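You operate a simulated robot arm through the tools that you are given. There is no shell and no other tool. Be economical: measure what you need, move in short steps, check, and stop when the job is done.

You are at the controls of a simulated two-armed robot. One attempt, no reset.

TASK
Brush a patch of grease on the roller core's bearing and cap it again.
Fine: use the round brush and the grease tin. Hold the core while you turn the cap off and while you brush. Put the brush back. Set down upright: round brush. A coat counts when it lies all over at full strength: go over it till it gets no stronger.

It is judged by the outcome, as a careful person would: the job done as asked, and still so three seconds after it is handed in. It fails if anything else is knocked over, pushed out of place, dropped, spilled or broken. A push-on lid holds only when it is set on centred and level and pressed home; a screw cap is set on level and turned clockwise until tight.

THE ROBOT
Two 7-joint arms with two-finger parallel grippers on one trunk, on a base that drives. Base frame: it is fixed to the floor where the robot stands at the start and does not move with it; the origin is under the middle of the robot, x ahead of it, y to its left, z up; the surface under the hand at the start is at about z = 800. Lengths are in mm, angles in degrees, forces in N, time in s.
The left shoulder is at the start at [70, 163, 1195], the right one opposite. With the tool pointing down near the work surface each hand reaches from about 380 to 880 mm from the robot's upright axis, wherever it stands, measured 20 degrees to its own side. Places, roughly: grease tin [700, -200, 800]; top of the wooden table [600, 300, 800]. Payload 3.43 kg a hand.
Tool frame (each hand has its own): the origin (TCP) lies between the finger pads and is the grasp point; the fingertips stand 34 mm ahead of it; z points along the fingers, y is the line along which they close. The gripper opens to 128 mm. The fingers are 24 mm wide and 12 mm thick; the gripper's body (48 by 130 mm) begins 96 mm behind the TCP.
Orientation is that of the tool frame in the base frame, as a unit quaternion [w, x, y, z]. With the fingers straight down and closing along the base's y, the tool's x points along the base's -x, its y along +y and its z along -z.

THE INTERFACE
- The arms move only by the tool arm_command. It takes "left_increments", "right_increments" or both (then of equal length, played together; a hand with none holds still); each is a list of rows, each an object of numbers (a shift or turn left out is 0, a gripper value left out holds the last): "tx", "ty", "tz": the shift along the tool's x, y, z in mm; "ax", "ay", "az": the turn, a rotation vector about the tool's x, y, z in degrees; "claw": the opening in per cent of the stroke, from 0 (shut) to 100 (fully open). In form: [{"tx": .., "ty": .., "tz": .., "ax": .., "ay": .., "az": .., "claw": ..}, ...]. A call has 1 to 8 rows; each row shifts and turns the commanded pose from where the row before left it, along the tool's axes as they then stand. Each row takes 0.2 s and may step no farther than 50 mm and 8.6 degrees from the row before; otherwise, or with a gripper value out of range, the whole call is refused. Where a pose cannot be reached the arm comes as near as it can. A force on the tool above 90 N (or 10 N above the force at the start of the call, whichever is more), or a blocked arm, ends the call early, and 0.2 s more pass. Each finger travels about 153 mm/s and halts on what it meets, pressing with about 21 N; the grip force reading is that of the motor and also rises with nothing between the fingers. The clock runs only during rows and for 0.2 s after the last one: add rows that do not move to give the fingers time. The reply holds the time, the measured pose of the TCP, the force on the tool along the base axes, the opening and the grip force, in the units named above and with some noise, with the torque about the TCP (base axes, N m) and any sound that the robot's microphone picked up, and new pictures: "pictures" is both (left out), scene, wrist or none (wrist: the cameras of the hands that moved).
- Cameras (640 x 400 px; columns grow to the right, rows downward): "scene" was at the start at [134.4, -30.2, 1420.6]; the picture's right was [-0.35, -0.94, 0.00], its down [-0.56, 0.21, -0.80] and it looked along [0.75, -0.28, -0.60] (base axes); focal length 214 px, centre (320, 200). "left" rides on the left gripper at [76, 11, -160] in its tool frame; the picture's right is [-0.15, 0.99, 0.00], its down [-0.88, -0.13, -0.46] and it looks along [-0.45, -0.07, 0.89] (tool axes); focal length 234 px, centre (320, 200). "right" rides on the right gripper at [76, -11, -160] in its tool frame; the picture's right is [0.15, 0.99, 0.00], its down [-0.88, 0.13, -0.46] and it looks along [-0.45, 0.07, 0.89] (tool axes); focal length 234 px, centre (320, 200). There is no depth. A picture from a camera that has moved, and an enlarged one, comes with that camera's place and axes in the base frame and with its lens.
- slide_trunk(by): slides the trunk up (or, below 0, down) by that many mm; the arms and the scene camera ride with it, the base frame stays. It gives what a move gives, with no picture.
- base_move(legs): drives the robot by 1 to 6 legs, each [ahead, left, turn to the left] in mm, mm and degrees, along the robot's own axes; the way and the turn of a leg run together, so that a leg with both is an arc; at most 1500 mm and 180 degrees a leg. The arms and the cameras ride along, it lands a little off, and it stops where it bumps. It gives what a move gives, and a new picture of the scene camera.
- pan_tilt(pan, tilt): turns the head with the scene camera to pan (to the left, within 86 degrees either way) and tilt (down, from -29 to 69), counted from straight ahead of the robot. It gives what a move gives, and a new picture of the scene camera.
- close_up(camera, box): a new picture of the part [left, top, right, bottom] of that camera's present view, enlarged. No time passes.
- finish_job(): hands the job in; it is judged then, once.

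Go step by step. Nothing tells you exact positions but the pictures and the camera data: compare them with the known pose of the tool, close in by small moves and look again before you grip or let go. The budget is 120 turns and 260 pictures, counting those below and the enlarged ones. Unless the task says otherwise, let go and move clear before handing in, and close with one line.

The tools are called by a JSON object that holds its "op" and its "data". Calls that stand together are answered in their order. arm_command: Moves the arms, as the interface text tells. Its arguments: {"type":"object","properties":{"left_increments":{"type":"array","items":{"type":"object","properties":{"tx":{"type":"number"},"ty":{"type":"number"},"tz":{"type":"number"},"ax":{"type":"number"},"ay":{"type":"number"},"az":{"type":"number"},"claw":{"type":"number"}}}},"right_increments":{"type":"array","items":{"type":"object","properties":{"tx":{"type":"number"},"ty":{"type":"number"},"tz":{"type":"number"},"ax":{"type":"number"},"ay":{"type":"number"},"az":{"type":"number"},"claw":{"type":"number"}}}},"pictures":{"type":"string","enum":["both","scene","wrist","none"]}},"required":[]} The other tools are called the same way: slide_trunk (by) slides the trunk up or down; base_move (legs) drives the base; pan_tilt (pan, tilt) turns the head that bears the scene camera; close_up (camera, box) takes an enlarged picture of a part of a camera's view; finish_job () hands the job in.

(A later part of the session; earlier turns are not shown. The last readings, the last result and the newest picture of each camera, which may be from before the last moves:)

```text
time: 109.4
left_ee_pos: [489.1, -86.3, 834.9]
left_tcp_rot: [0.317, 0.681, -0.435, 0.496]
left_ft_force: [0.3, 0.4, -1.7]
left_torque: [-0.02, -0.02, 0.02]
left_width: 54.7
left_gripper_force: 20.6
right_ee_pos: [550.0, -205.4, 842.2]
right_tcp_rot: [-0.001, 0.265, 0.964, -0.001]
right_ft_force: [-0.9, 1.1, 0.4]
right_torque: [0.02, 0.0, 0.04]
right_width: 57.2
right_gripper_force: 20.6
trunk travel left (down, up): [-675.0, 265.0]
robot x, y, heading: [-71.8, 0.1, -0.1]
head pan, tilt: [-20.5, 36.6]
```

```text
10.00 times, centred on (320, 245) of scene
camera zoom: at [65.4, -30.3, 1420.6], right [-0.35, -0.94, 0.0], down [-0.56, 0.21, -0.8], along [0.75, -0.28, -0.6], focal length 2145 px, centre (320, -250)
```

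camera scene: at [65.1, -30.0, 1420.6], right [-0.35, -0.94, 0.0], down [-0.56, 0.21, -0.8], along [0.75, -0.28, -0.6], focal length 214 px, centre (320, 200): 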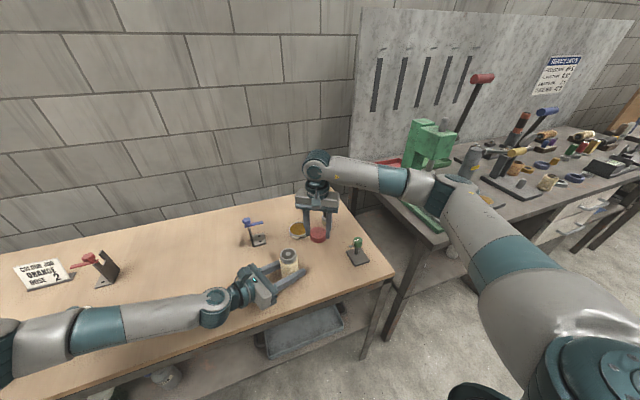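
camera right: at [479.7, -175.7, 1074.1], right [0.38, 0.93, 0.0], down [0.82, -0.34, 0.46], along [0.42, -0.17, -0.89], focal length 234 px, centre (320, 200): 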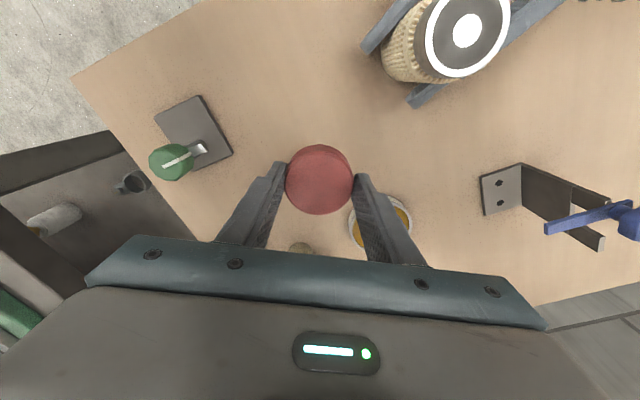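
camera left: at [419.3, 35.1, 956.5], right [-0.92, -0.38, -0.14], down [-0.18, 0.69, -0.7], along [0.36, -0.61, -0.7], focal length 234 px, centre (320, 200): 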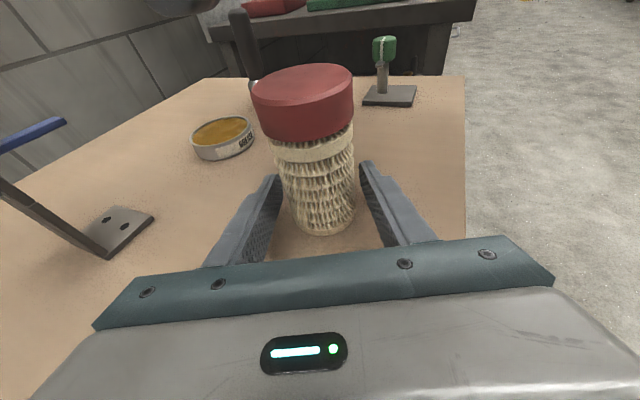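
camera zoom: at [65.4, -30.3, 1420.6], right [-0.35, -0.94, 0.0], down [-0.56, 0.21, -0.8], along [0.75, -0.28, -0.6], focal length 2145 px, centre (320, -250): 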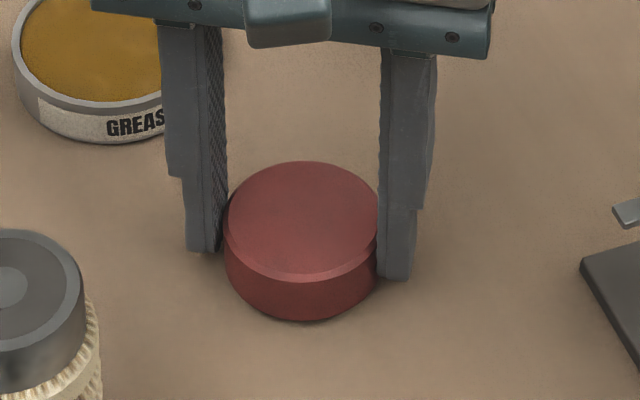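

{"op": "arm_command", "data": {"right_increments": [{"tz": 1}, {"tz": 1}, {"tz": 1}], "pictures": "none"}}

{"op": "arm_command", "data": {"right_increments": [{"tz": 1}, {"tz": 1}], "pictures": "none"}}

```text
time: 110.2
left_ee_pos: [489.1, -87.7, 834.5]
left_tcp_rot: [0.317, 0.682, -0.436, 0.495]
left_ft_force: [0.3, 0.1, -0.5]
left_torque: [0.02, -0.02, -0.02]
left_width: 54.6
left_gripper_force: 21.4
right_ee_pos: [549.4, -204.9, 839.2]
right_tcp_rot: [0.0, 0.264, 0.964, -0.001]
right_ft_force: [-0.7, -1.1, -0.3]
right_torque: [-0.02, -0.02, -0.01]
right_width: 57.2
right_gripper_force: 20.5
trunk travel left (down, up): [-675.0, 265.0]
robot x, y, heading: [-70.0, -0.8, -0.2]
head pan, tilt: [-20.5, 36.6]
```

```text
time: 110.8
left_ee_pos: [487.4, -88.7, 834.3]
left_tcp_rot: [0.315, 0.683, -0.434, 0.497]
left_ft_force: [-0.9, 0.2, -1.8]
left_torque: [0.02, 0.0, 0.0]
left_width: 54.4
left_gripper_force: 21.3
right_ee_pos: [549.0, -205.5, 838.6]
right_tcp_rot: [0.0, 0.265, 0.964, 0.0]
right_ft_force: [-1.0, 0.9, 6.6]
right_torque: [-0.04, -0.17, 0.01]
right_width: 57.6
right_gripper_force: 20.9
trunk travel left (down, up): [-675.0, 265.0]
robot x, y, heading: [-70.4, 3.1, 0.1]
head pan, tilt: [-20.5, 36.6]
```

Contact made. I'll release the cap, lift off and go above the brush.

{"op": "arm_command", "data": {"right_increments": [{"claw": 52}, {"claw": 60}, {"tz": -40}, {"tz": -40}, {"tz": -40}, {"tz": -40}, {"tx": -49, "ty": -1.6}, {"tx": -49, "ty": -1.6}], "pictures": "wrist"}}

{"op": "close_up", "data": {"camera": "scene", "box": [240, 190, 400, 290]}}

```text
time: 112.6
left_ee_pos: [489.7, -86.6, 833.5]
left_tcp_rot: [0.317, 0.682, -0.435, 0.495]
left_ft_force: [0.8, -0.1, -1.7]
left_torque: [-0.02, 0.0, 0.0]
left_width: 55.0
left_gripper_force: 20.8
right_ee_pos: [632.9, -257.3, 995.8]
right_tcp_rot: [0.0, 0.265, 0.964, 0.0]
right_ft_force: [-0.3, -0.3, 0.2]
right_torque: [0.0, 0.04, 0.03]
right_width: 76.8
right_gripper_force: 0.1
trunk travel left (down, up): [-675.0, 265.0]
robot x, y, heading: [-74.2, 0.2, 0.1]
head pan, tilt: [-20.5, 36.6]
camera right: at [562.4, -228.4, 1156.7], right [0.38, 0.93, 0.0], down [0.82, -0.34, 0.45], along [0.42, -0.17, -0.89], focal length 234 px, centre (320, 200)
```

right: 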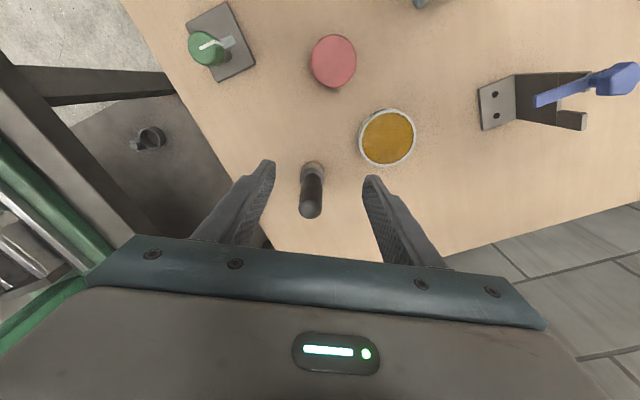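

```text
4.00 times, centred on (320, 240) of scene
camera zoom: at [66.0, -30.0, 1420.5], right [-0.35, -0.94, 0.0], down [-0.56, 0.21, -0.8], along [0.75, -0.28, -0.6], focal length 858 px, centre (320, 40)
```

zoom: 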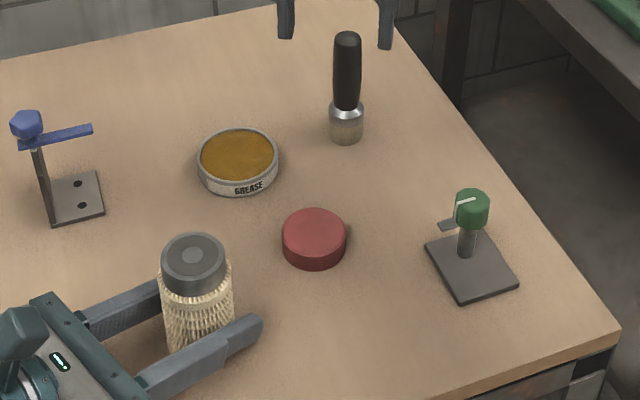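

The cap rests well. The brush stands at (679, -288), about 130 mm tall, handle from z = 845 to 930. I'll move over it and descend.

{"op": "arm_command", "data": {"right_increments": [{"tx": -27.6, "ty": -1.4}, {"tx": -27.6, "ty": -1.4}, {"tz": 20}, {}], "pictures": "wrist"}}

```text
time: 113.6
left_ee_pos: [488.8, -87.2, 834.6]
left_tcp_rot: [0.317, 0.682, -0.435, 0.495]
left_ft_force: [1.0, 0.1, -1.5]
left_torque: [0.01, -0.04, 0.0]
left_width: 54.7
left_gripper_force: 20.9
right_ee_pos: [679.0, -288.0, 976.4]
right_tcp_rot: [0.0, 0.265, 0.964, 0.0]
right_ft_force: [0.5, -0.6, 0.3]
right_torque: [-0.02, -0.04, 0.0]
right_width: 76.9
right_gripper_force: 0.0
trunk travel left (down, up): [-675.0, 265.0]
robot x, y, heading: [-71.0, 1.3, -0.1]
head pan, tilt: [-20.5, 36.6]
camera right: at [608.6, -258.5, 1136.4], right [0.38, 0.93, 0.0], down [0.82, -0.34, 0.46], along [0.42, -0.17, -0.89], focal length 234 px, centre (320, 200)
```

right: 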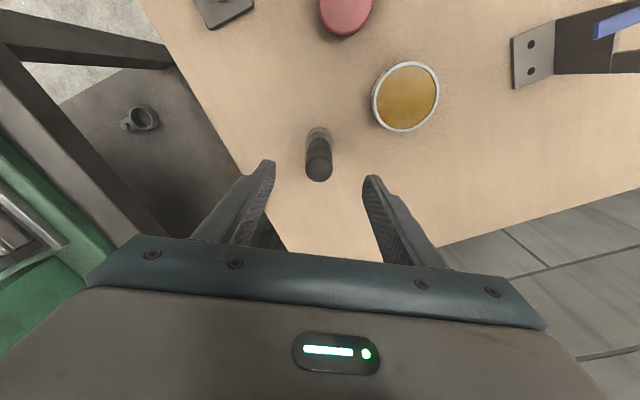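

{"op": "arm_command", "data": {"right_increments": [{"tz": 30}, {"tz": 30}, {"tz": 23}, {"claw": 40}, {"claw": 28}, {"claw": 18}, {"claw": 12}, {}], "pictures": "wrist"}}

{"op": "close_up", "data": {"camera": "scene", "box": [270, 165, 390, 240]}}

```text
time: 115.4
left_ee_pos: [488.1, -87.9, 834.9]
left_tcp_rot: [0.315, 0.683, -0.434, 0.496]
left_ft_force: [0.5, 0.2, -0.9]
left_torque: [-0.02, -0.02, 0.01]
left_width: 54.8
left_gripper_force: 20.2
right_ee_pos: [679.7, -287.9, 893.5]
right_tcp_rot: [0.0, 0.265, 0.964, -0.001]
right_ft_force: [0.1, -0.7, 0.2]
right_torque: [-0.01, 0.02, 0.02]
right_width: 28.0
right_gripper_force: 20.6
trunk travel left (down, up): [-675.0, 265.0]
robot x, y, heading: [-67.2, 4.2, -0.2]
head pan, tilt: [-20.5, 36.6]
camera right: at [608.2, -259.2, 1053.5], right [0.38, 0.93, 0.0], down [0.82, -0.34, 0.46], along [0.42, -0.17, -0.89], focal length 234 px, centre (320, 200)
```

right: 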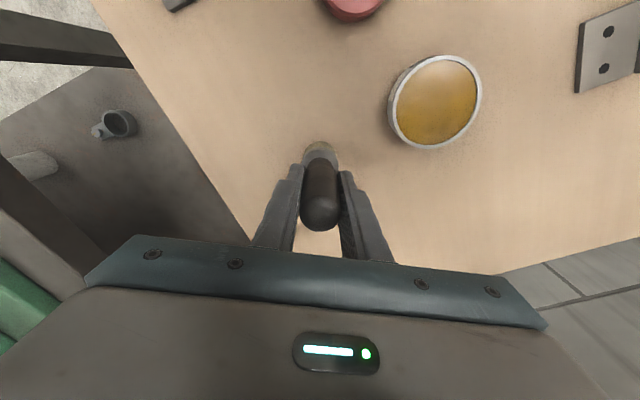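

```text
5.33 times, centred on (330, 202) of scene
camera zoom: at [65.4, -30.2, 1420.5], right [-0.35, -0.94, 0.0], down [-0.56, 0.21, -0.8], along [0.75, -0.28, -0.6], focal length 1144 px, centre (267, 187)
```

zoom: 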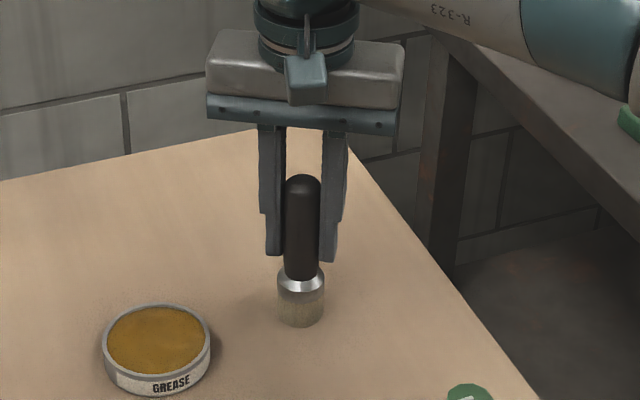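

Brush gripped; the bristle tips are 93.5 mm below the TCP. I'll lift it and carry it above the grease tin.

{"op": "arm_command", "data": {"right_increments": [{"tz": -25}, {"tz": -30}, {"tx": 22.7, "ty": 33.2}, {"tx": 22.7, "ty": 33.2}, {"tx": 22.7, "ty": 33.2}, {"tz": 15}, {}], "pictures": "wrist"}}

{"op": "close_up", "data": {"camera": "scene", "box": [260, 190, 360, 252]}}

```text
time: 117.0
left_ee_pos: [488.1, -86.3, 833.8]
left_tcp_rot: [0.316, 0.682, -0.435, 0.495]
left_ft_force: [-0.1, -0.3, -2.5]
left_torque: [0.04, -0.03, 0.06]
left_width: 54.6
left_gripper_force: 21.6
right_ee_pos: [670.7, -167.6, 933.0]
right_tcp_rot: [0.0, 0.264, 0.964, -0.001]
right_ft_force: [-0.3, -0.5, -1.1]
right_torque: [0.03, 0.0, -0.02]
right_width: 28.1
right_gripper_force: 20.8
trunk travel left (down, up): [-675.0, 265.0]
robot x, y, heading: [-68.6, 0.1, -0.2]
head pan, tilt: [-20.5, 36.6]
camera right: at [599.8, -138.3, 1093.2], right [0.38, 0.93, 0.0], down [0.82, -0.34, 0.46], along [0.42, -0.17, -0.89], focal length 234 px, centre (320, 200)
```

right: 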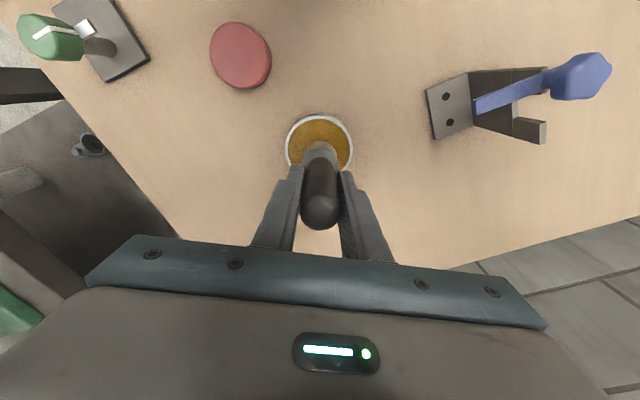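

```text
6.40 times, centred on (310, 221) of scene
camera zoom: at [65.2, -29.7, 1420.6], right [-0.35, -0.94, 0.0], down [-0.56, 0.21, -0.8], along [0.75, -0.28, -0.6], focal length 1373 px, centre (384, 66)
```

zoom: 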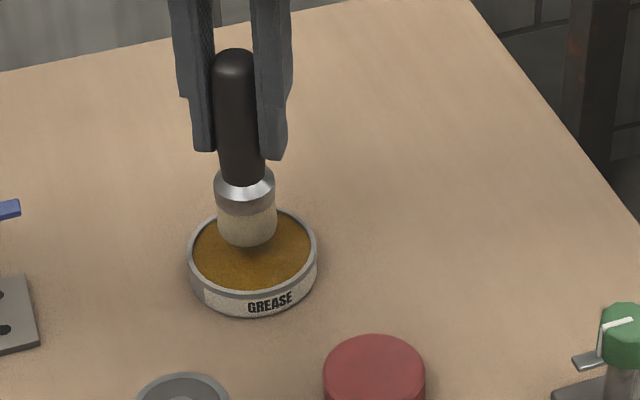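

The brush is over the middle of the tin. I'll lower into the grease until a light contact.

{"op": "arm_command", "data": {"right_increments": [{"tz": 10}, {"tz": 6}, {"tz": 3}, {"tz": 2}], "pictures": "none"}}

{"op": "close_up", "data": {"camera": "scene", "box": [260, 190, 360, 252]}}

```text
time: 118.0
left_ee_pos: [488.3, -87.4, 835.0]
left_tcp_rot: [0.316, 0.682, -0.434, 0.496]
left_ft_force: [0.1, 0.5, -1.8]
left_torque: [-0.01, -0.05, -0.02]
left_width: 54.8
left_gripper_force: 21.1
right_ee_pos: [671.2, -166.6, 914.4]
right_tcp_rot: [0.001, 0.264, 0.965, 0.0]
right_ft_force: [1.3, 0.8, 9.2]
right_torque: [0.27, -0.13, -0.02]
right_width: 28.3
right_gripper_force: 20.8
trunk travel left (down, up): [-675.0, 265.0]
robot x, y, heading: [-66.4, 0.8, 0.2]
head pan, tilt: [-20.5, 36.6]
```

```text
6.40 times, centred on (310, 221) of scene
camera zoom: at [64.4, -29.9, 1420.9], right [-0.35, -0.94, 0.0], down [-0.56, 0.21, -0.8], along [0.75, -0.28, -0.6], focal length 1373 px, centre (384, 66)
```

zoom: 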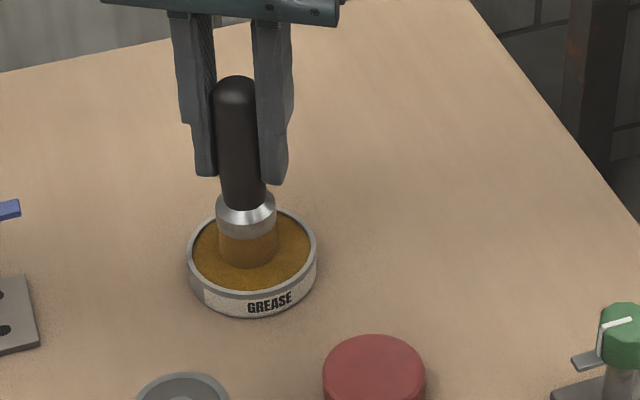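

The bristles took up grease. I'll lift and carry the brush above the bearing.

{"op": "arm_command", "data": {"right_increments": [{"tz": -30}, {"tz": -45}, {"tz": -45}, {"tx": 49.4, "ty": -6.1}, {"tx": 49.4, "ty": -6.1}, {"tx": 49.4, "ty": -6.1}, {"tx": 49.4, "ty": -6.1}, {}], "pictures": "wrist"}}

{"op": "close_up", "data": {"camera": "left", "box": [240, 20, 400, 140]}}

{"op": "close_up", "data": {"camera": "scene", "box": [240, 220, 340, 282]}}

```text
time: 119.8
left_ee_pos: [489.4, -87.8, 833.9]
left_tcp_rot: [0.316, 0.682, -0.434, 0.496]
left_ft_force: [-0.4, 0.5, -1.9]
left_torque: [0.01, -0.03, -0.02]
left_width: 54.9
left_gripper_force: 20.9
right_ee_pos: [487.0, -88.6, 1032.9]
right_tcp_rot: [-0.001, 0.264, 0.964, -0.001]
right_ft_force: [-0.5, 0.2, 0.1]
right_torque: [0.01, -0.01, -0.02]
right_width: 27.9
right_gripper_force: 21.0
trunk travel left (down, up): [-675.0, 265.0]
robot x, y, heading: [-69.9, -0.8, 0.1]
head pan, tilt: [-20.5, 36.6]
camera right: at [416.7, -59.8, 1192.8], right [0.38, 0.93, 0.0], down [0.82, -0.34, 0.45], along [0.42, -0.17, -0.89], focal length 234 px, centre (320, 200)
```

right: 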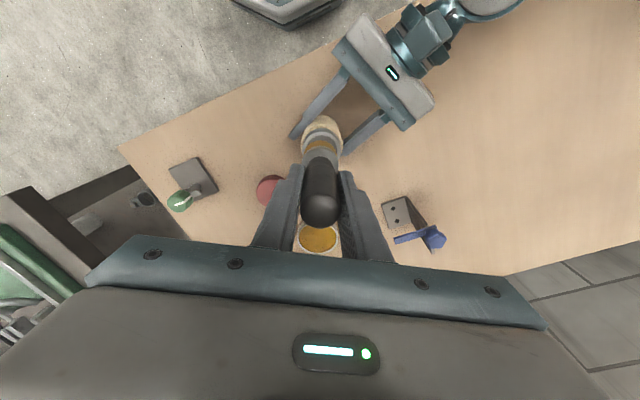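

```text
3.33 times, centred on (320, 80) of left
camera zoom: at [424.1, 23.6, 955.9], right [-0.92, -0.38, -0.14], down [-0.18, 0.69, -0.7], along [0.36, -0.61, -0.7], focal length 781 px, centre (320, 600)
```

zoom: 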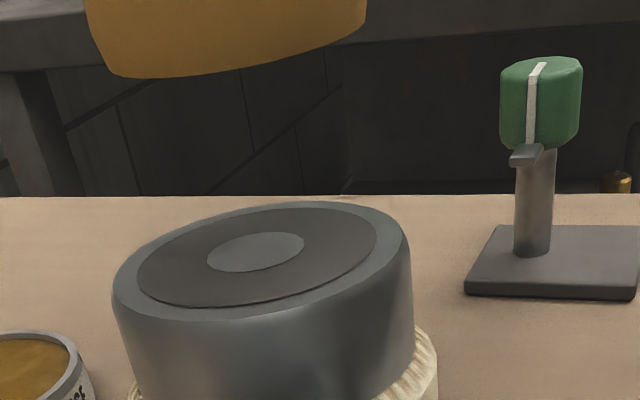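

```text
6.40 times, centred on (290, 251) of scene
camera zoom: at [66.1, -30.6, 1420.4], right [-0.35, -0.94, 0.0], down [-0.56, 0.21, -0.8], along [0.75, -0.28, -0.6], focal length 1373 px, centre (512, -126)
```

zoom: 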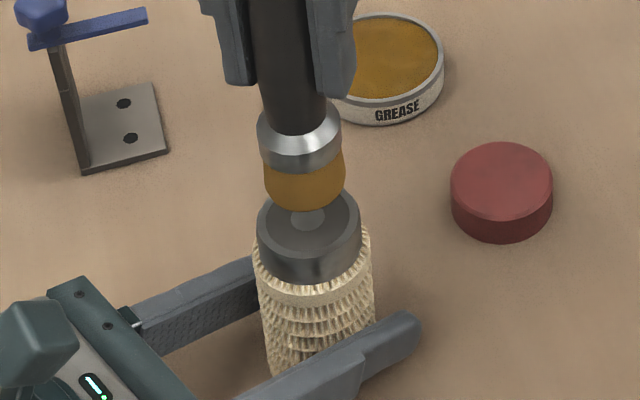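

The bearing is the dark disc (about 40 mm) on the neck's top, centred near (490, -88). I'll lower the brush onto it until a light touch.

{"op": "arm_command", "data": {"right_increments": [{"tx": -2.6, "ty": 1.5, "tz": 15}, {"tz": 8}, {"tz": 4}, {"tz": 2}, {"tz": 1.5}], "pictures": "none"}}

{"op": "close_up", "data": {"camera": "left", "box": [240, 20, 400, 140]}}

```text
time: 121.0
left_ee_pos: [489.9, -87.3, 833.4]
left_tcp_rot: [0.315, 0.683, -0.434, 0.496]
left_ft_force: [1.8, 0.1, -13.2]
left_torque: [-0.35, 0.0, 0.04]
left_width: 54.8
left_gripper_force: 20.7
right_ee_pos: [491.4, -87.2, 1004.6]
right_tcp_rot: [0.001, 0.265, 0.964, 0.0]
right_ft_force: [-1.7, 0.3, 13.3]
right_torque: [-0.05, 0.38, -0.02]
right_width: 27.7
right_gripper_force: 21.0
trunk travel left (down, up): [-675.0, 265.0]
robot x, y, heading: [-68.8, -2.9, 0.0]
head pan, tilt: [-20.5, 36.6]
```

```text
3.33 times, centred on (320, 80) of left
camera zoom: at [423.4, 24.2, 955.2], right [-0.92, -0.38, -0.14], down [-0.18, 0.7, -0.7], along [0.36, -0.61, -0.71], focal length 781 px, centre (320, 600)
```

zoom: 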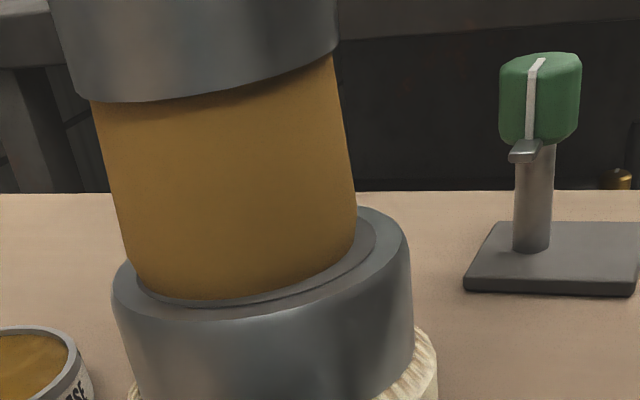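

Contact at 13 N, so I'll ease a little and sweep a small circle, then lift to look.

{"op": "arm_command", "data": {"right_increments": [{"tz": -0.7, "tx": 4}, {"tx": -3, "ty": 4}, {"tx": -5, "ty": -1}, {"tx": 1, "ty": -6}, {"tx": 6, "ty": 0}, {"tx": 1, "ty": 4}, {"tx": -4, "ty": -1}, {"tz": -8}], "pictures": "none"}}

{"op": "arm_command", "data": {"right_increments": [{"tz": -20}, {"tx": -30, "tz": -5}, {"tx": -30}], "pictures": "none"}}

{"op": "close_up", "data": {"camera": "left", "box": [240, 20, 400, 140]}}

{"op": "close_up", "data": {"camera": "scene", "box": [250, 230, 330, 280]}}

```text
time: 122.8
left_ee_pos: [488.3, -87.6, 834.8]
left_tcp_rot: [0.316, 0.682, -0.435, 0.496]
left_ft_force: [0.5, 1.0, -1.6]
left_torque: [0.01, -0.04, 0.01]
left_width: 54.5
left_gripper_force: 21.6
right_ee_pos: [492.3, -87.3, 1011.0]
right_tcp_rot: [0.0, 0.265, 0.964, 0.0]
right_ft_force: [0.2, -0.4, -1.0]
right_torque: [-0.05, 0.02, 0.01]
right_width: 28.1
right_gripper_force: 20.9
trunk travel left (down, up): [-675.0, 265.0]
robot x, y, heading: [-69.7, 1.5, 0.1]
head pan, tilt: [-20.5, 36.6]
```

```text
time: 123.6
left_ee_pos: [488.5, -86.9, 834.8]
left_tcp_rot: [0.316, 0.682, -0.435, 0.495]
left_ft_force: [0.6, 0.4, -1.8]
left_torque: [-0.03, -0.01, 0.03]
left_width: 54.4
left_gripper_force: 21.4
right_ee_pos: [543.7, -118.5, 1037.0]
right_tcp_rot: [0.0, 0.264, 0.965, -0.001]
right_ft_force: [0.5, 0.1, -2.1]
right_torque: [-0.01, 0.02, 0.02]
right_width: 28.0
right_gripper_force: 21.3
trunk travel left (down, up): [-675.0, 265.0]
robot x, y, heading: [-69.9, 3.8, 0.2]
head pan, tilt: [-20.5, 36.6]
```

```text
3.33 times, centred on (320, 80) of left
camera zoom: at [424.0, 23.7, 956.0], right [-0.92, -0.38, -0.14], down [-0.18, 0.69, -0.7], along [0.36, -0.61, -0.7], focal length 781 px, centre (320, 600)
```

zoom: 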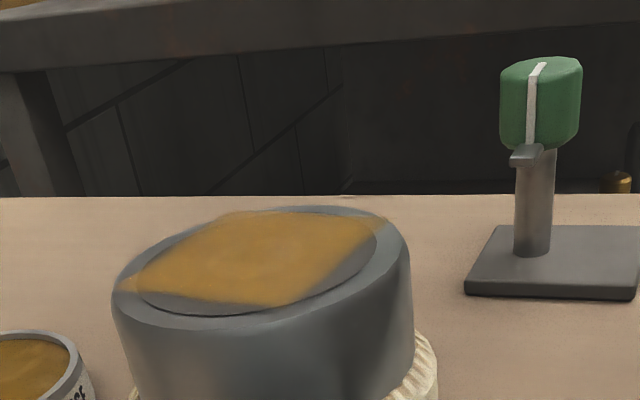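

```text
8.00 times, centred on (290, 255) of scene
camera zoom: at [65.9, -30.4, 1420.5], right [-0.35, -0.94, 0.0], down [-0.56, 0.21, -0.8], along [0.75, -0.28, -0.6], focal length 1716 px, centre (560, -240)
```

zoom: 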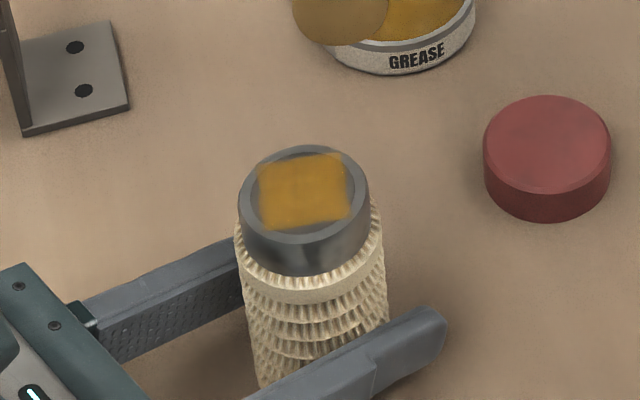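

The coat lies on a roughly square patch, nearly opaque but thin at the corners. I'll reload the brush and go over it with a wider sweep.

{"op": "arm_command", "data": {"right_increments": [{"tx": -44.8, "ty": 7.7}, {"tx": -44.8, "ty": 7.7}, {"tx": -44.8, "ty": 7.7}, {"tz": 40}, {"tz": 40}, {"tz": 30}, {"tz": 10}, {"tz": 3}], "pictures": "none"}}

{"op": "arm_command", "data": {"right_increments": [{"tx": 3}, {"tx": -6}, {"tx": 3}, {"tz": -30}, {"tz": -45}, {"tz": -45}], "pictures": "none"}}

{"op": "close_up", "data": {"camera": "scene", "box": [240, 190, 360, 265]}}

```text
time: 125.4
left_ee_pos: [488.0, -87.5, 835.0]
left_tcp_rot: [0.316, 0.682, -0.436, 0.495]
left_ft_force: [-0.4, -0.3, 0.0]
left_torque: [-0.01, -0.01, 0.0]
left_width: 54.5
left_gripper_force: 20.7
right_ee_pos: [670.6, -166.7, 916.8]
right_tcp_rot: [0.002, 0.266, 0.964, 0.001]
right_ft_force: [0.6, -1.4, 13.3]
right_torque: [0.1, -0.34, -0.09]
right_width: 28.0
right_gripper_force: 20.8
trunk travel left (down, up): [-675.0, 265.0]
robot x, y, heading: [-66.7, -0.8, 0.2]
head pan, tilt: [-20.5, 36.6]
```

```text
time: 126.8
left_ee_pos: [489.9, -88.5, 833.8]
left_tcp_rot: [0.316, 0.682, -0.435, 0.496]
left_ft_force: [-0.3, -0.1, -1.6]
left_torque: [-0.01, -0.02, 0.05]
left_width: 54.6
left_gripper_force: 21.2
right_ee_pos: [668.7, -167.5, 1035.1]
right_tcp_rot: [0.0, 0.265, 0.964, 0.0]
right_ft_force: [-0.5, -0.3, -0.2]
right_torque: [-0.02, -0.03, 0.02]
right_width: 27.8
right_gripper_force: 20.6
trunk travel left (down, up): [-675.0, 265.0]
robot x, y, heading: [-70.6, 1.4, -0.1]
head pan, tilt: [-20.5, 36.6]
```

```text
5.33 times, centred on (300, 228) of scene
camera zoom: at [64.8, -29.7, 1420.5], right [-0.35, -0.94, 0.0], down [-0.56, 0.21, -0.8], along [0.75, -0.28, -0.6], focal length 1144 px, centre (427, 53)
```

zoom: 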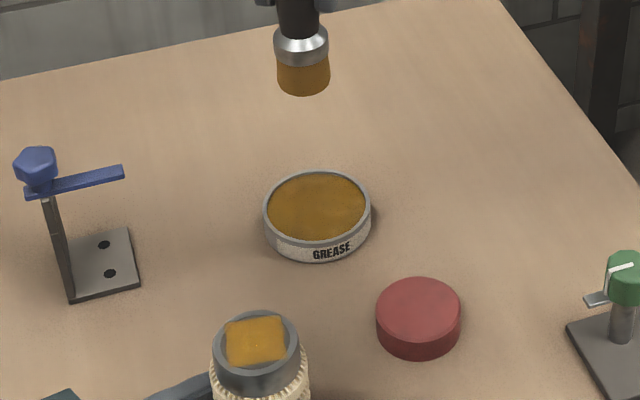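

{"op": "arm_command", "data": {"right_increments": [{"tx": 48.5, "ty": -5.7}, {"tx": 48.5, "ty": -5.7}, {"tx": 48.5, "ty": -5.7}, {"tx": 48.5, "ty": -5.7}, {"tz": 15}, {"tz": 10}, {"tz": 4}, {"tz": 1}], "pictures": "none"}}

{"op": "arm_command", "data": {"right_increments": [{"tx": 7}, {"tx": -2, "ty": 5}, {"tx": -5, "ty": 2}, {"tx": -5, "ty": -2}, {"tx": -2, "ty": -5}, {"tx": 2, "ty": -5}, {"tx": 5, "ty": -2}, {"tx": 5, "ty": 2}], "pictures": "none"}}

{"op": "arm_command", "data": {"right_increments": [{"tx": 2, "ty": 5}, {"tx": -7}, {"tx": 3, "ty": 3}, {"tx": -6, "ty": -6}, {"tx": 3, "ty": 3}, {"tz": -25}, {"tx": -30, "tz": -5}, {"tx": -30}], "pictures": "none"}}

{"op": "close_up", "data": {"camera": "left", "box": [240, 20, 400, 140]}}

{"op": "close_up", "data": {"camera": "scene", "box": [260, 235, 320, 273]}}

```text
time: 128.6
left_ee_pos: [489.0, -87.2, 833.6]
left_tcp_rot: [0.316, 0.682, -0.435, 0.495]
left_ft_force: [-0.5, -0.4, -2.2]
left_torque: [0.0, 0.03, -0.02]
left_width: 54.7
left_gripper_force: 21.4
right_ee_pos: [491.5, -88.1, 1002.8]
right_tcp_rot: [-0.001, 0.265, 0.964, 0.0]
right_ft_force: [-0.1, 0.6, -1.8]
right_torque: [0.02, -0.02, 0.02]
right_width: 27.8
right_gripper_force: 21.3
trunk travel left (down, up): [-675.0, 265.0]
robot x, y, heading: [-71.5, -1.2, -0.1]
head pan, tilt: [-20.5, 36.6]
```

```text
time: 130.4
left_ee_pos: [489.5, -87.3, 834.0]
left_tcp_rot: [0.316, 0.682, -0.435, 0.495]
left_ft_force: [0.0, 0.3, -6.2]
left_torque: [-0.1, -0.11, 0.0]
left_width: 54.5
left_gripper_force: 20.9
right_ee_pos: [485.2, -89.0, 1002.3]
right_tcp_rot: [-0.001, 0.265, 0.964, -0.001]
right_ft_force: [1.1, -1.0, 3.8]
right_torque: [-0.08, -0.04, 0.01]
right_width: 27.8
right_gripper_force: 21.1
trunk travel left (down, up): [-675.0, 265.0]
robot x, y, heading: [-70.7, -0.9, -0.1]
head pan, tilt: [-20.5, 36.6]
```

```text
time: 132.2
left_ee_pos: [489.0, -87.6, 834.2]
left_tcp_rot: [0.316, 0.682, -0.435, 0.496]
left_ft_force: [-0.9, -0.9, -1.1]
left_torque: [0.0, -0.03, 0.01]
left_width: 54.5
left_gripper_force: 21.1
right_ee_pos: [544.3, -120.0, 1033.0]
right_tcp_rot: [0.0, 0.265, 0.964, -0.001]
right_ft_force: [0.4, -0.2, -1.3]
right_torque: [-0.04, 0.01, 0.01]
right_width: 28.0
right_gripper_force: 20.9
trunk travel left (down, up): [-675.0, 265.0]
robot x, y, heading: [-73.7, 3.8, -0.2]
head pan, tilt: [-20.5, 36.6]
```

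```text
3.33 times, centred on (320, 80) of left
camera zoom: at [424.0, 23.8, 956.1], right [-0.92, -0.38, -0.14], down [-0.18, 0.69, -0.7], along [0.36, -0.61, -0.7], focal length 781 px, centre (320, 600)
```

zoom: 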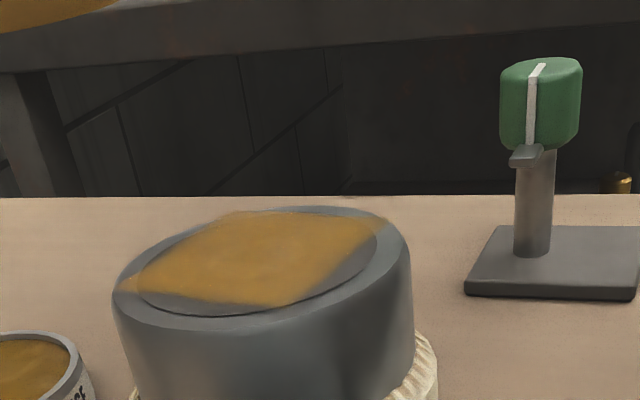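

```text
10.53 times, centred on (290, 254) of scene
camera zoom: at [65.9, -30.3, 1420.5], right [-0.35, -0.94, 0.0], down [-0.56, 0.21, -0.8], along [0.75, -0.28, -0.6], focal length 2258 px, centre (636, -368)
```

zoom: 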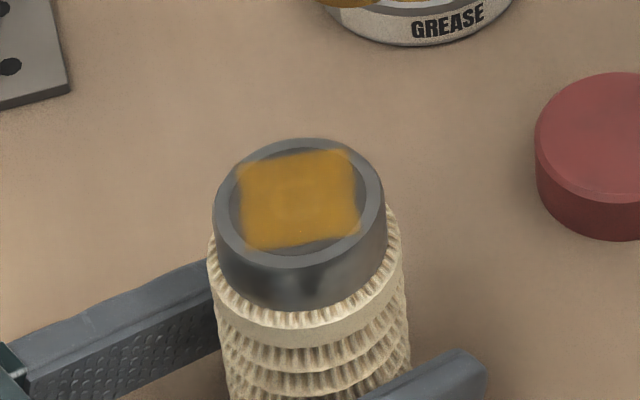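

The coat looks nearly even. I'll reload once more and go over it with slightly firmer pressure, to see whether it gets any stronger.

{"op": "arm_command", "data": {"right_increments": [{"tx": -44.8, "ty": 7.7}, {"tx": -44.8, "ty": 7.7}, {"tx": -44.8, "ty": 7.7}, {"tz": 40}, {"tz": 40}, {"tz": 26}, {"tz": 10}, {"tz": 3}], "pictures": "none"}}

{"op": "arm_command", "data": {"right_increments": [{"ty": 3}, {"ty": -6}, {"ty": 3}, {"tz": -30}, {"tz": -45}, {"tz": -45}], "pictures": "none"}}

{"op": "arm_command", "data": {"right_increments": [{"tx": 48.5, "ty": -5.7}, {"tx": 48.5, "ty": -5.7}, {"tx": 48.5, "ty": -5.7}, {"tx": 48.5, "ty": -5.7}, {"tz": 15}, {"tz": 12}, {"tz": 4}, {"tz": 1.5}], "pictures": "none"}}

```text
time: 134.0
left_ee_pos: [487.8, -88.2, 834.6]
left_tcp_rot: [0.316, 0.682, -0.435, 0.496]
left_ft_force: [-0.3, 0.5, -1.7]
left_torque: [0.01, 0.01, -0.05]
left_width: 55.0
left_gripper_force: 21.2
right_ee_pos: [669.9, -168.0, 915.0]
right_tcp_rot: [0.001, 0.265, 0.964, 0.0]
right_ft_force: [0.4, -0.5, 3.2]
right_torque: [-0.06, -0.09, -0.01]
right_width: 27.9
right_gripper_force: 21.0
trunk travel left (down, up): [-675.0, 265.0]
robot x, y, heading: [-65.9, -3.6, -0.1]
head pan, tilt: [-20.5, 36.6]
```

```text
time: 135.4
left_ee_pos: [488.9, -86.4, 834.6]
left_tcp_rot: [0.317, 0.682, -0.436, 0.495]
left_ft_force: [0.1, 0.3, -1.2]
left_torque: [0.01, -0.01, -0.01]
left_width: 54.8
left_gripper_force: 20.7
right_ee_pos: [670.5, -166.8, 1035.0]
right_tcp_rot: [0.0, 0.265, 0.964, -0.001]
right_ft_force: [-0.3, 0.5, -0.9]
right_torque: [0.0, -0.02, -0.01]
right_width: 27.5
right_gripper_force: 21.1
trunk travel left (down, up): [-675.0, 265.0]
robot x, y, heading: [-68.6, 0.1, -0.2]
head pan, tilt: [-20.5, 36.6]
```

```text
time: 137.2
left_ee_pos: [489.5, -87.6, 833.6]
left_tcp_rot: [0.316, 0.683, -0.435, 0.495]
left_ft_force: [2.3, 0.3, -8.4]
left_torque: [-0.08, 0.13, -0.03]
left_width: 54.6
left_gripper_force: 21.0
right_ee_pos: [491.8, -86.9, 1003.3]
right_tcp_rot: [0.0, 0.265, 0.964, 0.0]
right_ft_force: [-0.9, 0.5, 7.3]
right_torque: [0.16, 0.31, 0.02]
right_width: 27.6
right_gripper_force: 21.1
trunk travel left (down, up): [-675.0, 265.0]
robot x, y, heading: [-72.3, -2.0, 0.0]
head pan, tilt: [-20.5, 36.6]
```

{"op": "arm_command", "data": {"right_increments": [{"tx": 7}, {"tx": -2, "ty": 5}, {"tx": -5, "ty": 2}, {"tx": -5, "ty": -2}, {"tx": -2, "ty": -5}, {"tx": 2, "ty": -5}, {"tx": 5, "ty": -2}, {"tx": 5, "ty": 2}], "pictures": "none"}}

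{"op": "arm_command", "data": {"right_increments": [{"tx": 2, "ty": 5}, {"tx": -7}, {"tx": 4, "ty": 4}, {"tx": -8}, {"ty": -8}, {"tx": 8}, {"ty": 8}, {"tx": -4, "ty": -4}], "pictures": "none"}}

{"op": "arm_command", "data": {"right_increments": [{"tz": -25}, {"tx": -30, "tz": -5}, {"tx": -30}], "pictures": "none"}}

{"op": "close_up", "data": {"camera": "left", "box": [240, 20, 400, 140]}}

{"op": "close_up", "data": {"camera": "scene", "box": [260, 235, 320, 273]}}

```text
time: 139.0
left_ee_pos: [487.2, -86.9, 833.4]
left_tcp_rot: [0.316, 0.682, -0.435, 0.496]
left_ft_force: [-2.9, 3.8, -14.4]
left_torque: [-0.28, -0.24, 0.02]
left_width: 54.4
left_gripper_force: 21.0
right_ee_pos: [486.4, -90.8, 1002.1]
right_tcp_rot: [-0.001, 0.265, 0.964, -0.001]
right_ft_force: [3.6, -3.1, 12.3]
right_torque: [-0.21, -0.35, -0.05]
right_width: 27.7
right_gripper_force: 20.9
trunk travel left (down, up): [-675.0, 265.0]
robot x, y, heading: [-68.6, 2.7, -0.2]
head pan, tilt: [-20.5, 36.6]
```

```text
time: 140.8
left_ee_pos: [488.3, -87.2, 834.4]
left_tcp_rot: [0.317, 0.681, -0.437, 0.495]
left_ft_force: [1.0, -3.4, -10.4]
left_torque: [0.26, 0.08, 0.01]
left_width: 54.8
left_gripper_force: 21.3
right_ee_pos: [491.3, -87.9, 1001.6]
right_tcp_rot: [0.0, 0.264, 0.964, 0.0]
right_ft_force: [-1.0, 3.4, 9.5]
right_torque: [0.33, 0.12, -0.01]
right_width: 27.8
right_gripper_force: 20.6
trunk travel left (down, up): [-675.0, 265.0]
robot x, y, heading: [-70.7, 0.8, 0.1]
head pan, tilt: [-20.5, 36.6]
```

```text
time: 141.6
left_ee_pos: [487.1, -88.2, 834.4]
left_tcp_rot: [0.316, 0.682, -0.435, 0.496]
left_ft_force: [0.3, 0.2, -0.1]
left_torque: [-0.09, -0.09, -0.01]
left_width: 54.8
left_gripper_force: 20.8
right_ee_pos: [545.3, -119.0, 1031.9]
right_tcp_rot: [0.0, 0.265, 0.964, -0.001]
right_ft_force: [0.1, -0.1, -1.8]
right_torque: [-0.01, 0.01, 0.0]
right_width: 27.6
right_gripper_force: 20.6
trunk travel left (down, up): [-675.0, 265.0]
robot x, y, heading: [-70.3, -0.5, 0.1]
head pan, tilt: [-20.5, 36.6]
```

```text
3.33 times, centred on (320, 80) of left
camera zoom: at [423.8, 23.7, 956.4], right [-0.92, -0.38, -0.14], down [-0.18, 0.69, -0.7], along [0.36, -0.61, -0.7], focal length 781 px, centre (320, 600)
```

zoom: 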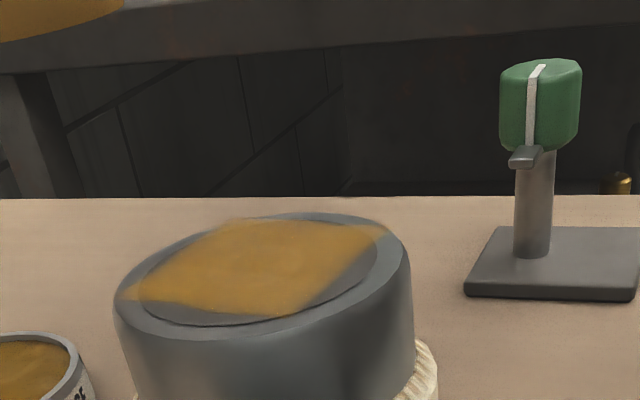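

```text
10.53 times, centred on (290, 254) of scene
camera zoom: at [65.6, -30.4, 1420.5], right [-0.35, -0.94, 0.0], down [-0.56, 0.21, -0.8], along [0.75, -0.28, -0.6], focal length 2258 px, centre (636, -368)
```

zoom: 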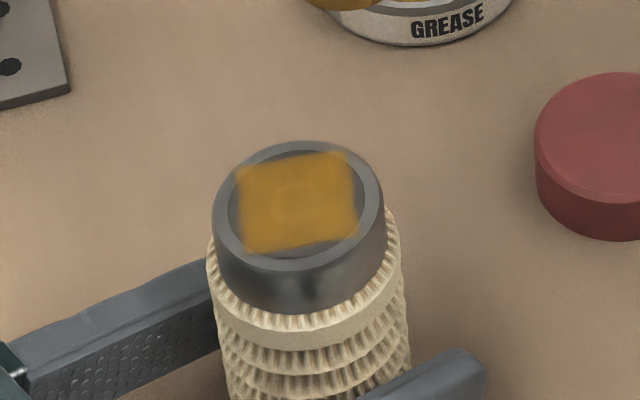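

The third pass made no difference, so the coat is at full strength. Now I'll return the brush to its place at (679, -288).

{"op": "arm_command", "data": {"right_increments": [{"tx": -40.2, "ty": -15.4}, {"tx": -40.2, "ty": -15.4}, {"tx": -40.2, "ty": -15.4}, {"tx": -40.2, "ty": -15.4}, {"tx": -40.2, "ty": -15.4}, {"tz": 45}, {"tz": 45}, {"tz": 30}], "pictures": "wrist"}}

{"op": "close_up", "data": {"camera": "scene", "box": [270, 165, 390, 240]}}

```text
time: 143.4
left_ee_pos: [488.5, -88.3, 834.4]
left_tcp_rot: [0.316, 0.682, -0.436, 0.495]
left_ft_force: [1.0, -1.0, 1.6]
left_torque: [-0.03, -0.05, 0.0]
left_width: 54.8
left_gripper_force: 21.2
right_ee_pos: [678.2, -288.4, 912.4]
right_tcp_rot: [-0.001, 0.265, 0.964, -0.001]
right_ft_force: [-0.2, -0.3, -0.7]
right_torque: [-0.02, -0.01, 0.0]
right_width: 27.9
right_gripper_force: 21.7
trunk travel left (down, up): [-675.0, 265.0]
robot x, y, heading: [-67.4, 0.3, 0.2]
head pan, tilt: [-20.5, 36.6]
camera right: at [607.2, -258.5, 1071.9], right [0.38, 0.93, 0.0], down [0.82, -0.34, 0.46], along [0.42, -0.17, -0.89], focal length 234 px, centre (320, 200)
```

right: 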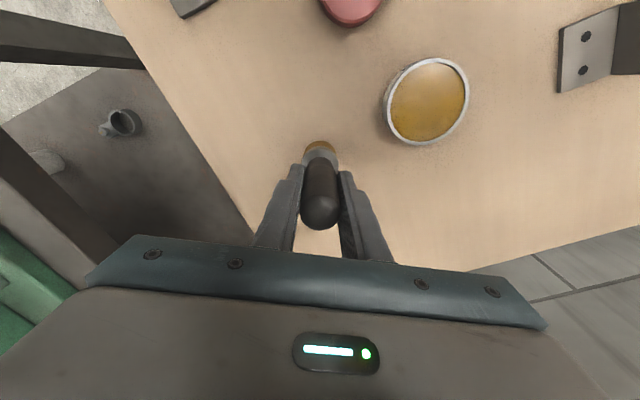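

```text
5.33 times, centred on (330, 202) of scene
camera zoom: at [65.4, -30.4, 1420.6], right [-0.35, -0.94, 0.0], down [-0.56, 0.21, -0.8], along [0.75, -0.28, -0.6], focal length 1144 px, centre (267, 187)
```

zoom: 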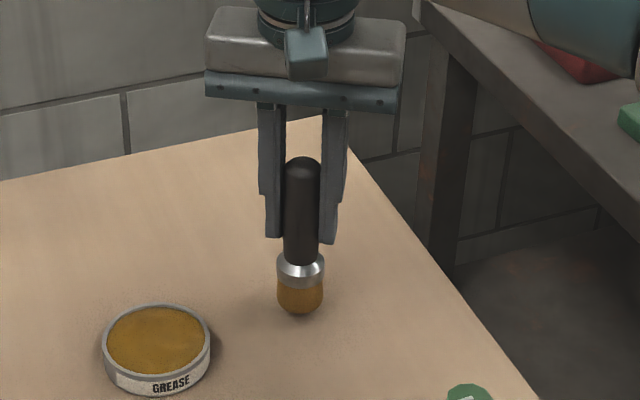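

{"op": "arm_command", "data": {"right_increments": [{"tz": 10}, {"tz": 5}, {"tz": 2}, {}], "pictures": "none"}}

{"op": "arm_command", "data": {"right_increments": [{"tz": 1}, {"tz": 1}], "pictures": "none"}}

{"op": "close_up", "data": {"camera": "scene", "box": [290, 180, 370, 230]}}

```text
time: 144.4
left_ee_pos: [488.3, -87.3, 834.9]
left_tcp_rot: [0.315, 0.682, -0.434, 0.496]
left_ft_force: [0.1, 0.6, -1.3]
left_torque: [-0.03, -0.03, 0.0]
left_width: 54.6
left_gripper_force: 20.8
right_ee_pos: [677.2, -288.1, 895.9]
right_tcp_rot: [0.001, 0.265, 0.964, 0.0]
right_ft_force: [0.8, -0.7, 4.6]
right_torque: [-0.08, -0.06, -0.02]
right_width: 27.8
right_gripper_force: 21.0
trunk travel left (down, up): [-675.0, 265.0]
robot x, y, heading: [-67.5, -0.7, 0.1]
head pan, tilt: [-20.5, 36.6]
```

```text
time: 145.0
left_ee_pos: [486.3, -88.1, 836.3]
left_tcp_rot: [0.316, 0.682, -0.436, 0.495]
left_ft_force: [0.1, -0.1, -1.5]
left_torque: [-0.02, -0.01, 0.0]
left_width: 54.7
left_gripper_force: 21.1
right_ee_pos: [677.6, -288.3, 895.2]
right_tcp_rot: [0.001, 0.264, 0.965, -0.001]
right_ft_force: [1.7, -2.5, 15.3]
right_torque: [-0.26, -0.24, -0.02]
right_width: 28.0
right_gripper_force: 20.8
trunk travel left (down, up): [-675.0, 265.0]
robot x, y, heading: [-73.4, -2.7, -0.1]
head pan, tilt: [-20.5, 36.6]
```

```text
8.00 times, centred on (330, 205) of scene
camera zoom: at [63.5, -29.7, 1420.9], right [-0.35, -0.94, 0.0], down [-0.56, 0.21, -0.8], along [0.75, -0.28, -0.6], focal length 1716 px, centre (240, 160)
```

zoom: 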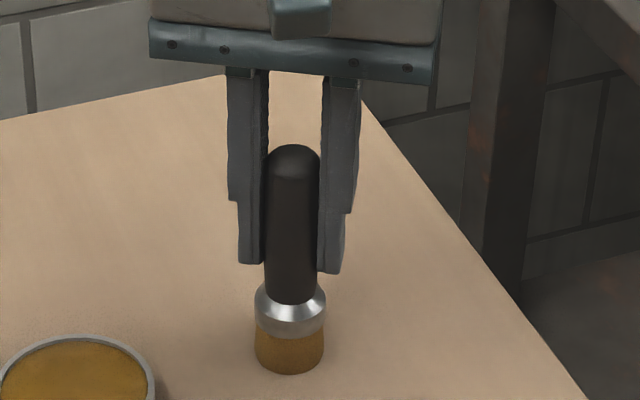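

The brush stands on the table. I'll ease the push, open evenly and check before rising.

{"op": "arm_command", "data": {"right_increments": [{"tz": -1}, {"claw": 26}, {"claw": 34}, {"claw": 50}, {"claw": 60}, {}], "pictures": "none"}}

{"op": "arm_command", "data": {"right_increments": [{"tz": -25}, {"tz": -40}, {"tz": -45}], "pictures": "wrist"}}

{"op": "close_up", "data": {"camera": "scene", "box": [240, 165, 400, 265]}}

```text
time: 146.4
left_ee_pos: [487.9, -88.1, 834.1]
left_tcp_rot: [0.316, 0.682, -0.435, 0.496]
left_ft_force: [0.1, 0.1, 0.5]
left_torque: [0.0, -0.05, 0.03]
left_width: 54.3
left_gripper_force: 21.3
right_ee_pos: [677.2, -287.3, 894.1]
right_tcp_rot: [0.0, 0.265, 0.964, -0.001]
right_ft_force: [0.1, 0.2, 0.1]
right_torque: [-0.01, 0.02, -0.03]
right_width: 76.6
right_gripper_force: 0.1
trunk travel left (down, up): [-675.0, 265.0]
robot x, y, heading: [-68.5, 0.6, 0.1]
head pan, tilt: [-20.5, 36.6]
```

```text
time: 147.2
left_ee_pos: [487.6, -86.8, 834.7]
left_tcp_rot: [0.316, 0.682, -0.435, 0.495]
left_ft_force: [-0.9, 2.2, 0.8]
left_torque: [-0.01, -0.06, 0.03]
left_width: 54.6
left_gripper_force: 21.0
right_ee_pos: [677.2, -285.6, 1004.6]
right_tcp_rot: [0.0, 0.265, 0.964, -0.001]
right_ft_force: [0.5, -0.1, 0.4]
right_torque: [-0.05, -0.04, -0.02]
right_width: 76.9
right_gripper_force: 0.1
trunk travel left (down, up): [-675.0, 265.0]
robot x, y, heading: [-69.0, -0.9, -0.3]
head pan, tilt: [-20.5, 36.6]
camera right: at [606.2, -256.2, 1164.8], right [0.38, 0.93, 0.0], down [0.82, -0.34, 0.46], along [0.42, -0.17, -0.89], focal length 234 px, centre (320, 200)
```

right: 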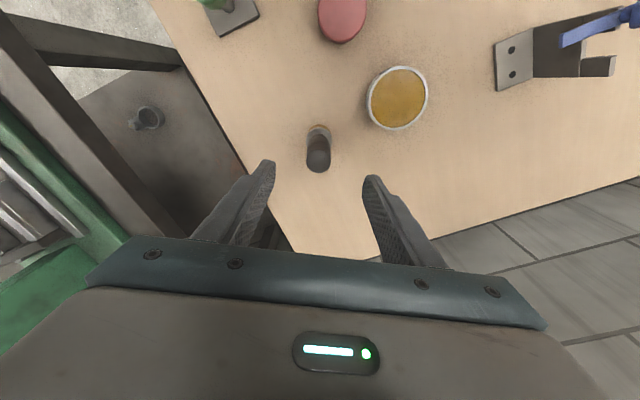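

```text
4.00 times, centred on (320, 215) of scene
camera zoom: at [64.4, -29.6, 1420.6], right [-0.35, -0.94, 0.0], down [-0.56, 0.21, -0.8], along [0.75, -0.28, -0.6], focal length 858 px, centre (320, 140)
```

zoom: 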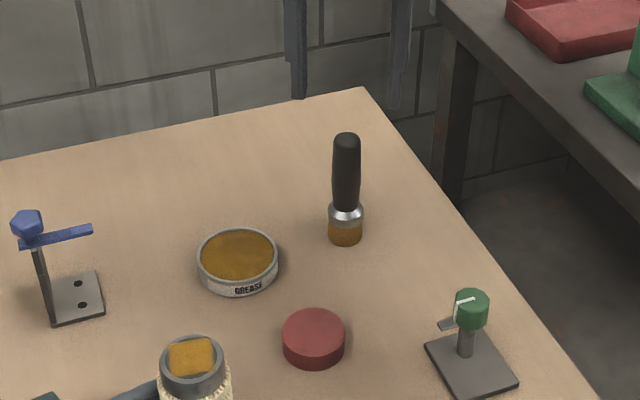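

The brush stands upright in its place. Next I'll go above the cap and turn the hand counter-clockwise, to have room for a long clockwise stroke.

{"op": "arm_command", "data": {"right_increments": [{"tx": 37.7, "ty": 0.9}, {"tx": 37.7, "ty": 0.9}, {"tx": 37.7, "ty": 0.9}, {"tx": 37.7, "ty": 0.9}, {"az": -8.4}, {"az": -8.4}, {"az": -8.4}, {"az": -8.4}], "pictures": "none"}}

{"op": "arm_command", "data": {"right_increments": [{"az": -8.4}, {"az": -8.4}, {"az": -8.4}, {"az": -8.4}, {"az": -8.4}, {"az": -8.4}, {"tz": 40, "claw": 66}, {"tz": 30}], "pictures": "wrist"}}

{"op": "close_up", "data": {"camera": "left", "box": [200, 0, 440, 260]}}

```text
time: 149.0
left_ee_pos: [488.6, -87.1, 834.9]
left_tcp_rot: [0.316, 0.682, -0.435, 0.496]
left_ft_force: [0.2, -0.1, 0.7]
left_torque: [-0.01, -0.05, -0.01]
left_width: 54.7
left_gripper_force: 21.3
right_ee_pos: [549.6, -206.8, 1004.5]
right_tcp_rot: [-0.001, -0.026, 1.0, 0.0]
right_ft_force: [0.6, 0.5, -0.7]
right_torque: [-0.01, -0.02, 0.02]
right_width: 76.9
right_gripper_force: 0.1
trunk travel left (down, up): [-675.0, 265.0]
robot x, y, heading: [-67.6, -2.1, 0.0]
head pan, tilt: [-20.5, 36.6]
```

```text
time: 150.8
left_ee_pos: [488.9, -87.7, 835.2]
left_tcp_rot: [0.316, 0.682, -0.435, 0.495]
left_ft_force: [-2.1, -0.2, 2.9]
left_torque: [0.0, -0.04, -0.02]
left_width: 54.6
left_gripper_force: 21.4
right_ee_pos: [545.6, -227.6, 991.9]
right_tcp_rot: [0.004, -0.434, 0.901, -0.017]
right_ft_force: [0.1, 0.4, 0.0]
right_torque: [-0.01, 0.03, -0.01]
right_width: 84.4
right_gripper_force: 0.0
right hand out of reach, approached as far as the arm can: row 7, 8
trunk travel left (down, up): [-675.0, 265.0]
robot x, y, heading: [-69.4, -0.6, -0.3]
head pan, tilt: [-20.5, 36.6]
camera right: at [503.4, -290.5, 1151.9], right [-0.86, 0.5, -0.03], down [0.44, 0.78, 0.45], along [0.25, 0.37, -0.89], focal length 234 px, centre (320, 200)
```

right: 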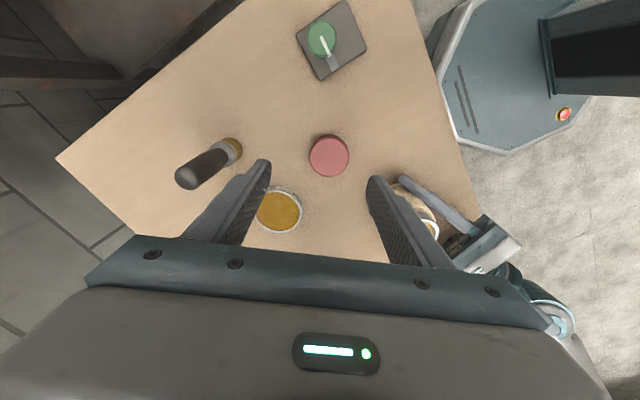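

```text
1.54 times, centred on (320, 130) of left
camera zoom: at [423.8, 23.8, 956.3], right [-0.92, -0.38, -0.14], down [-0.18, 0.69, -0.7], along [0.36, -0.61, -0.7], focal length 360 px, centre (320, 308)
```

zoom: 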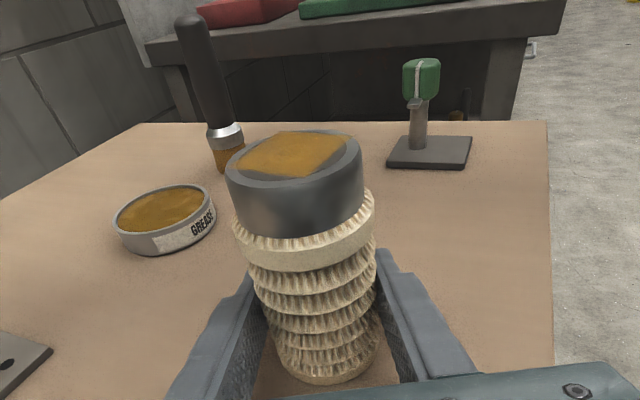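

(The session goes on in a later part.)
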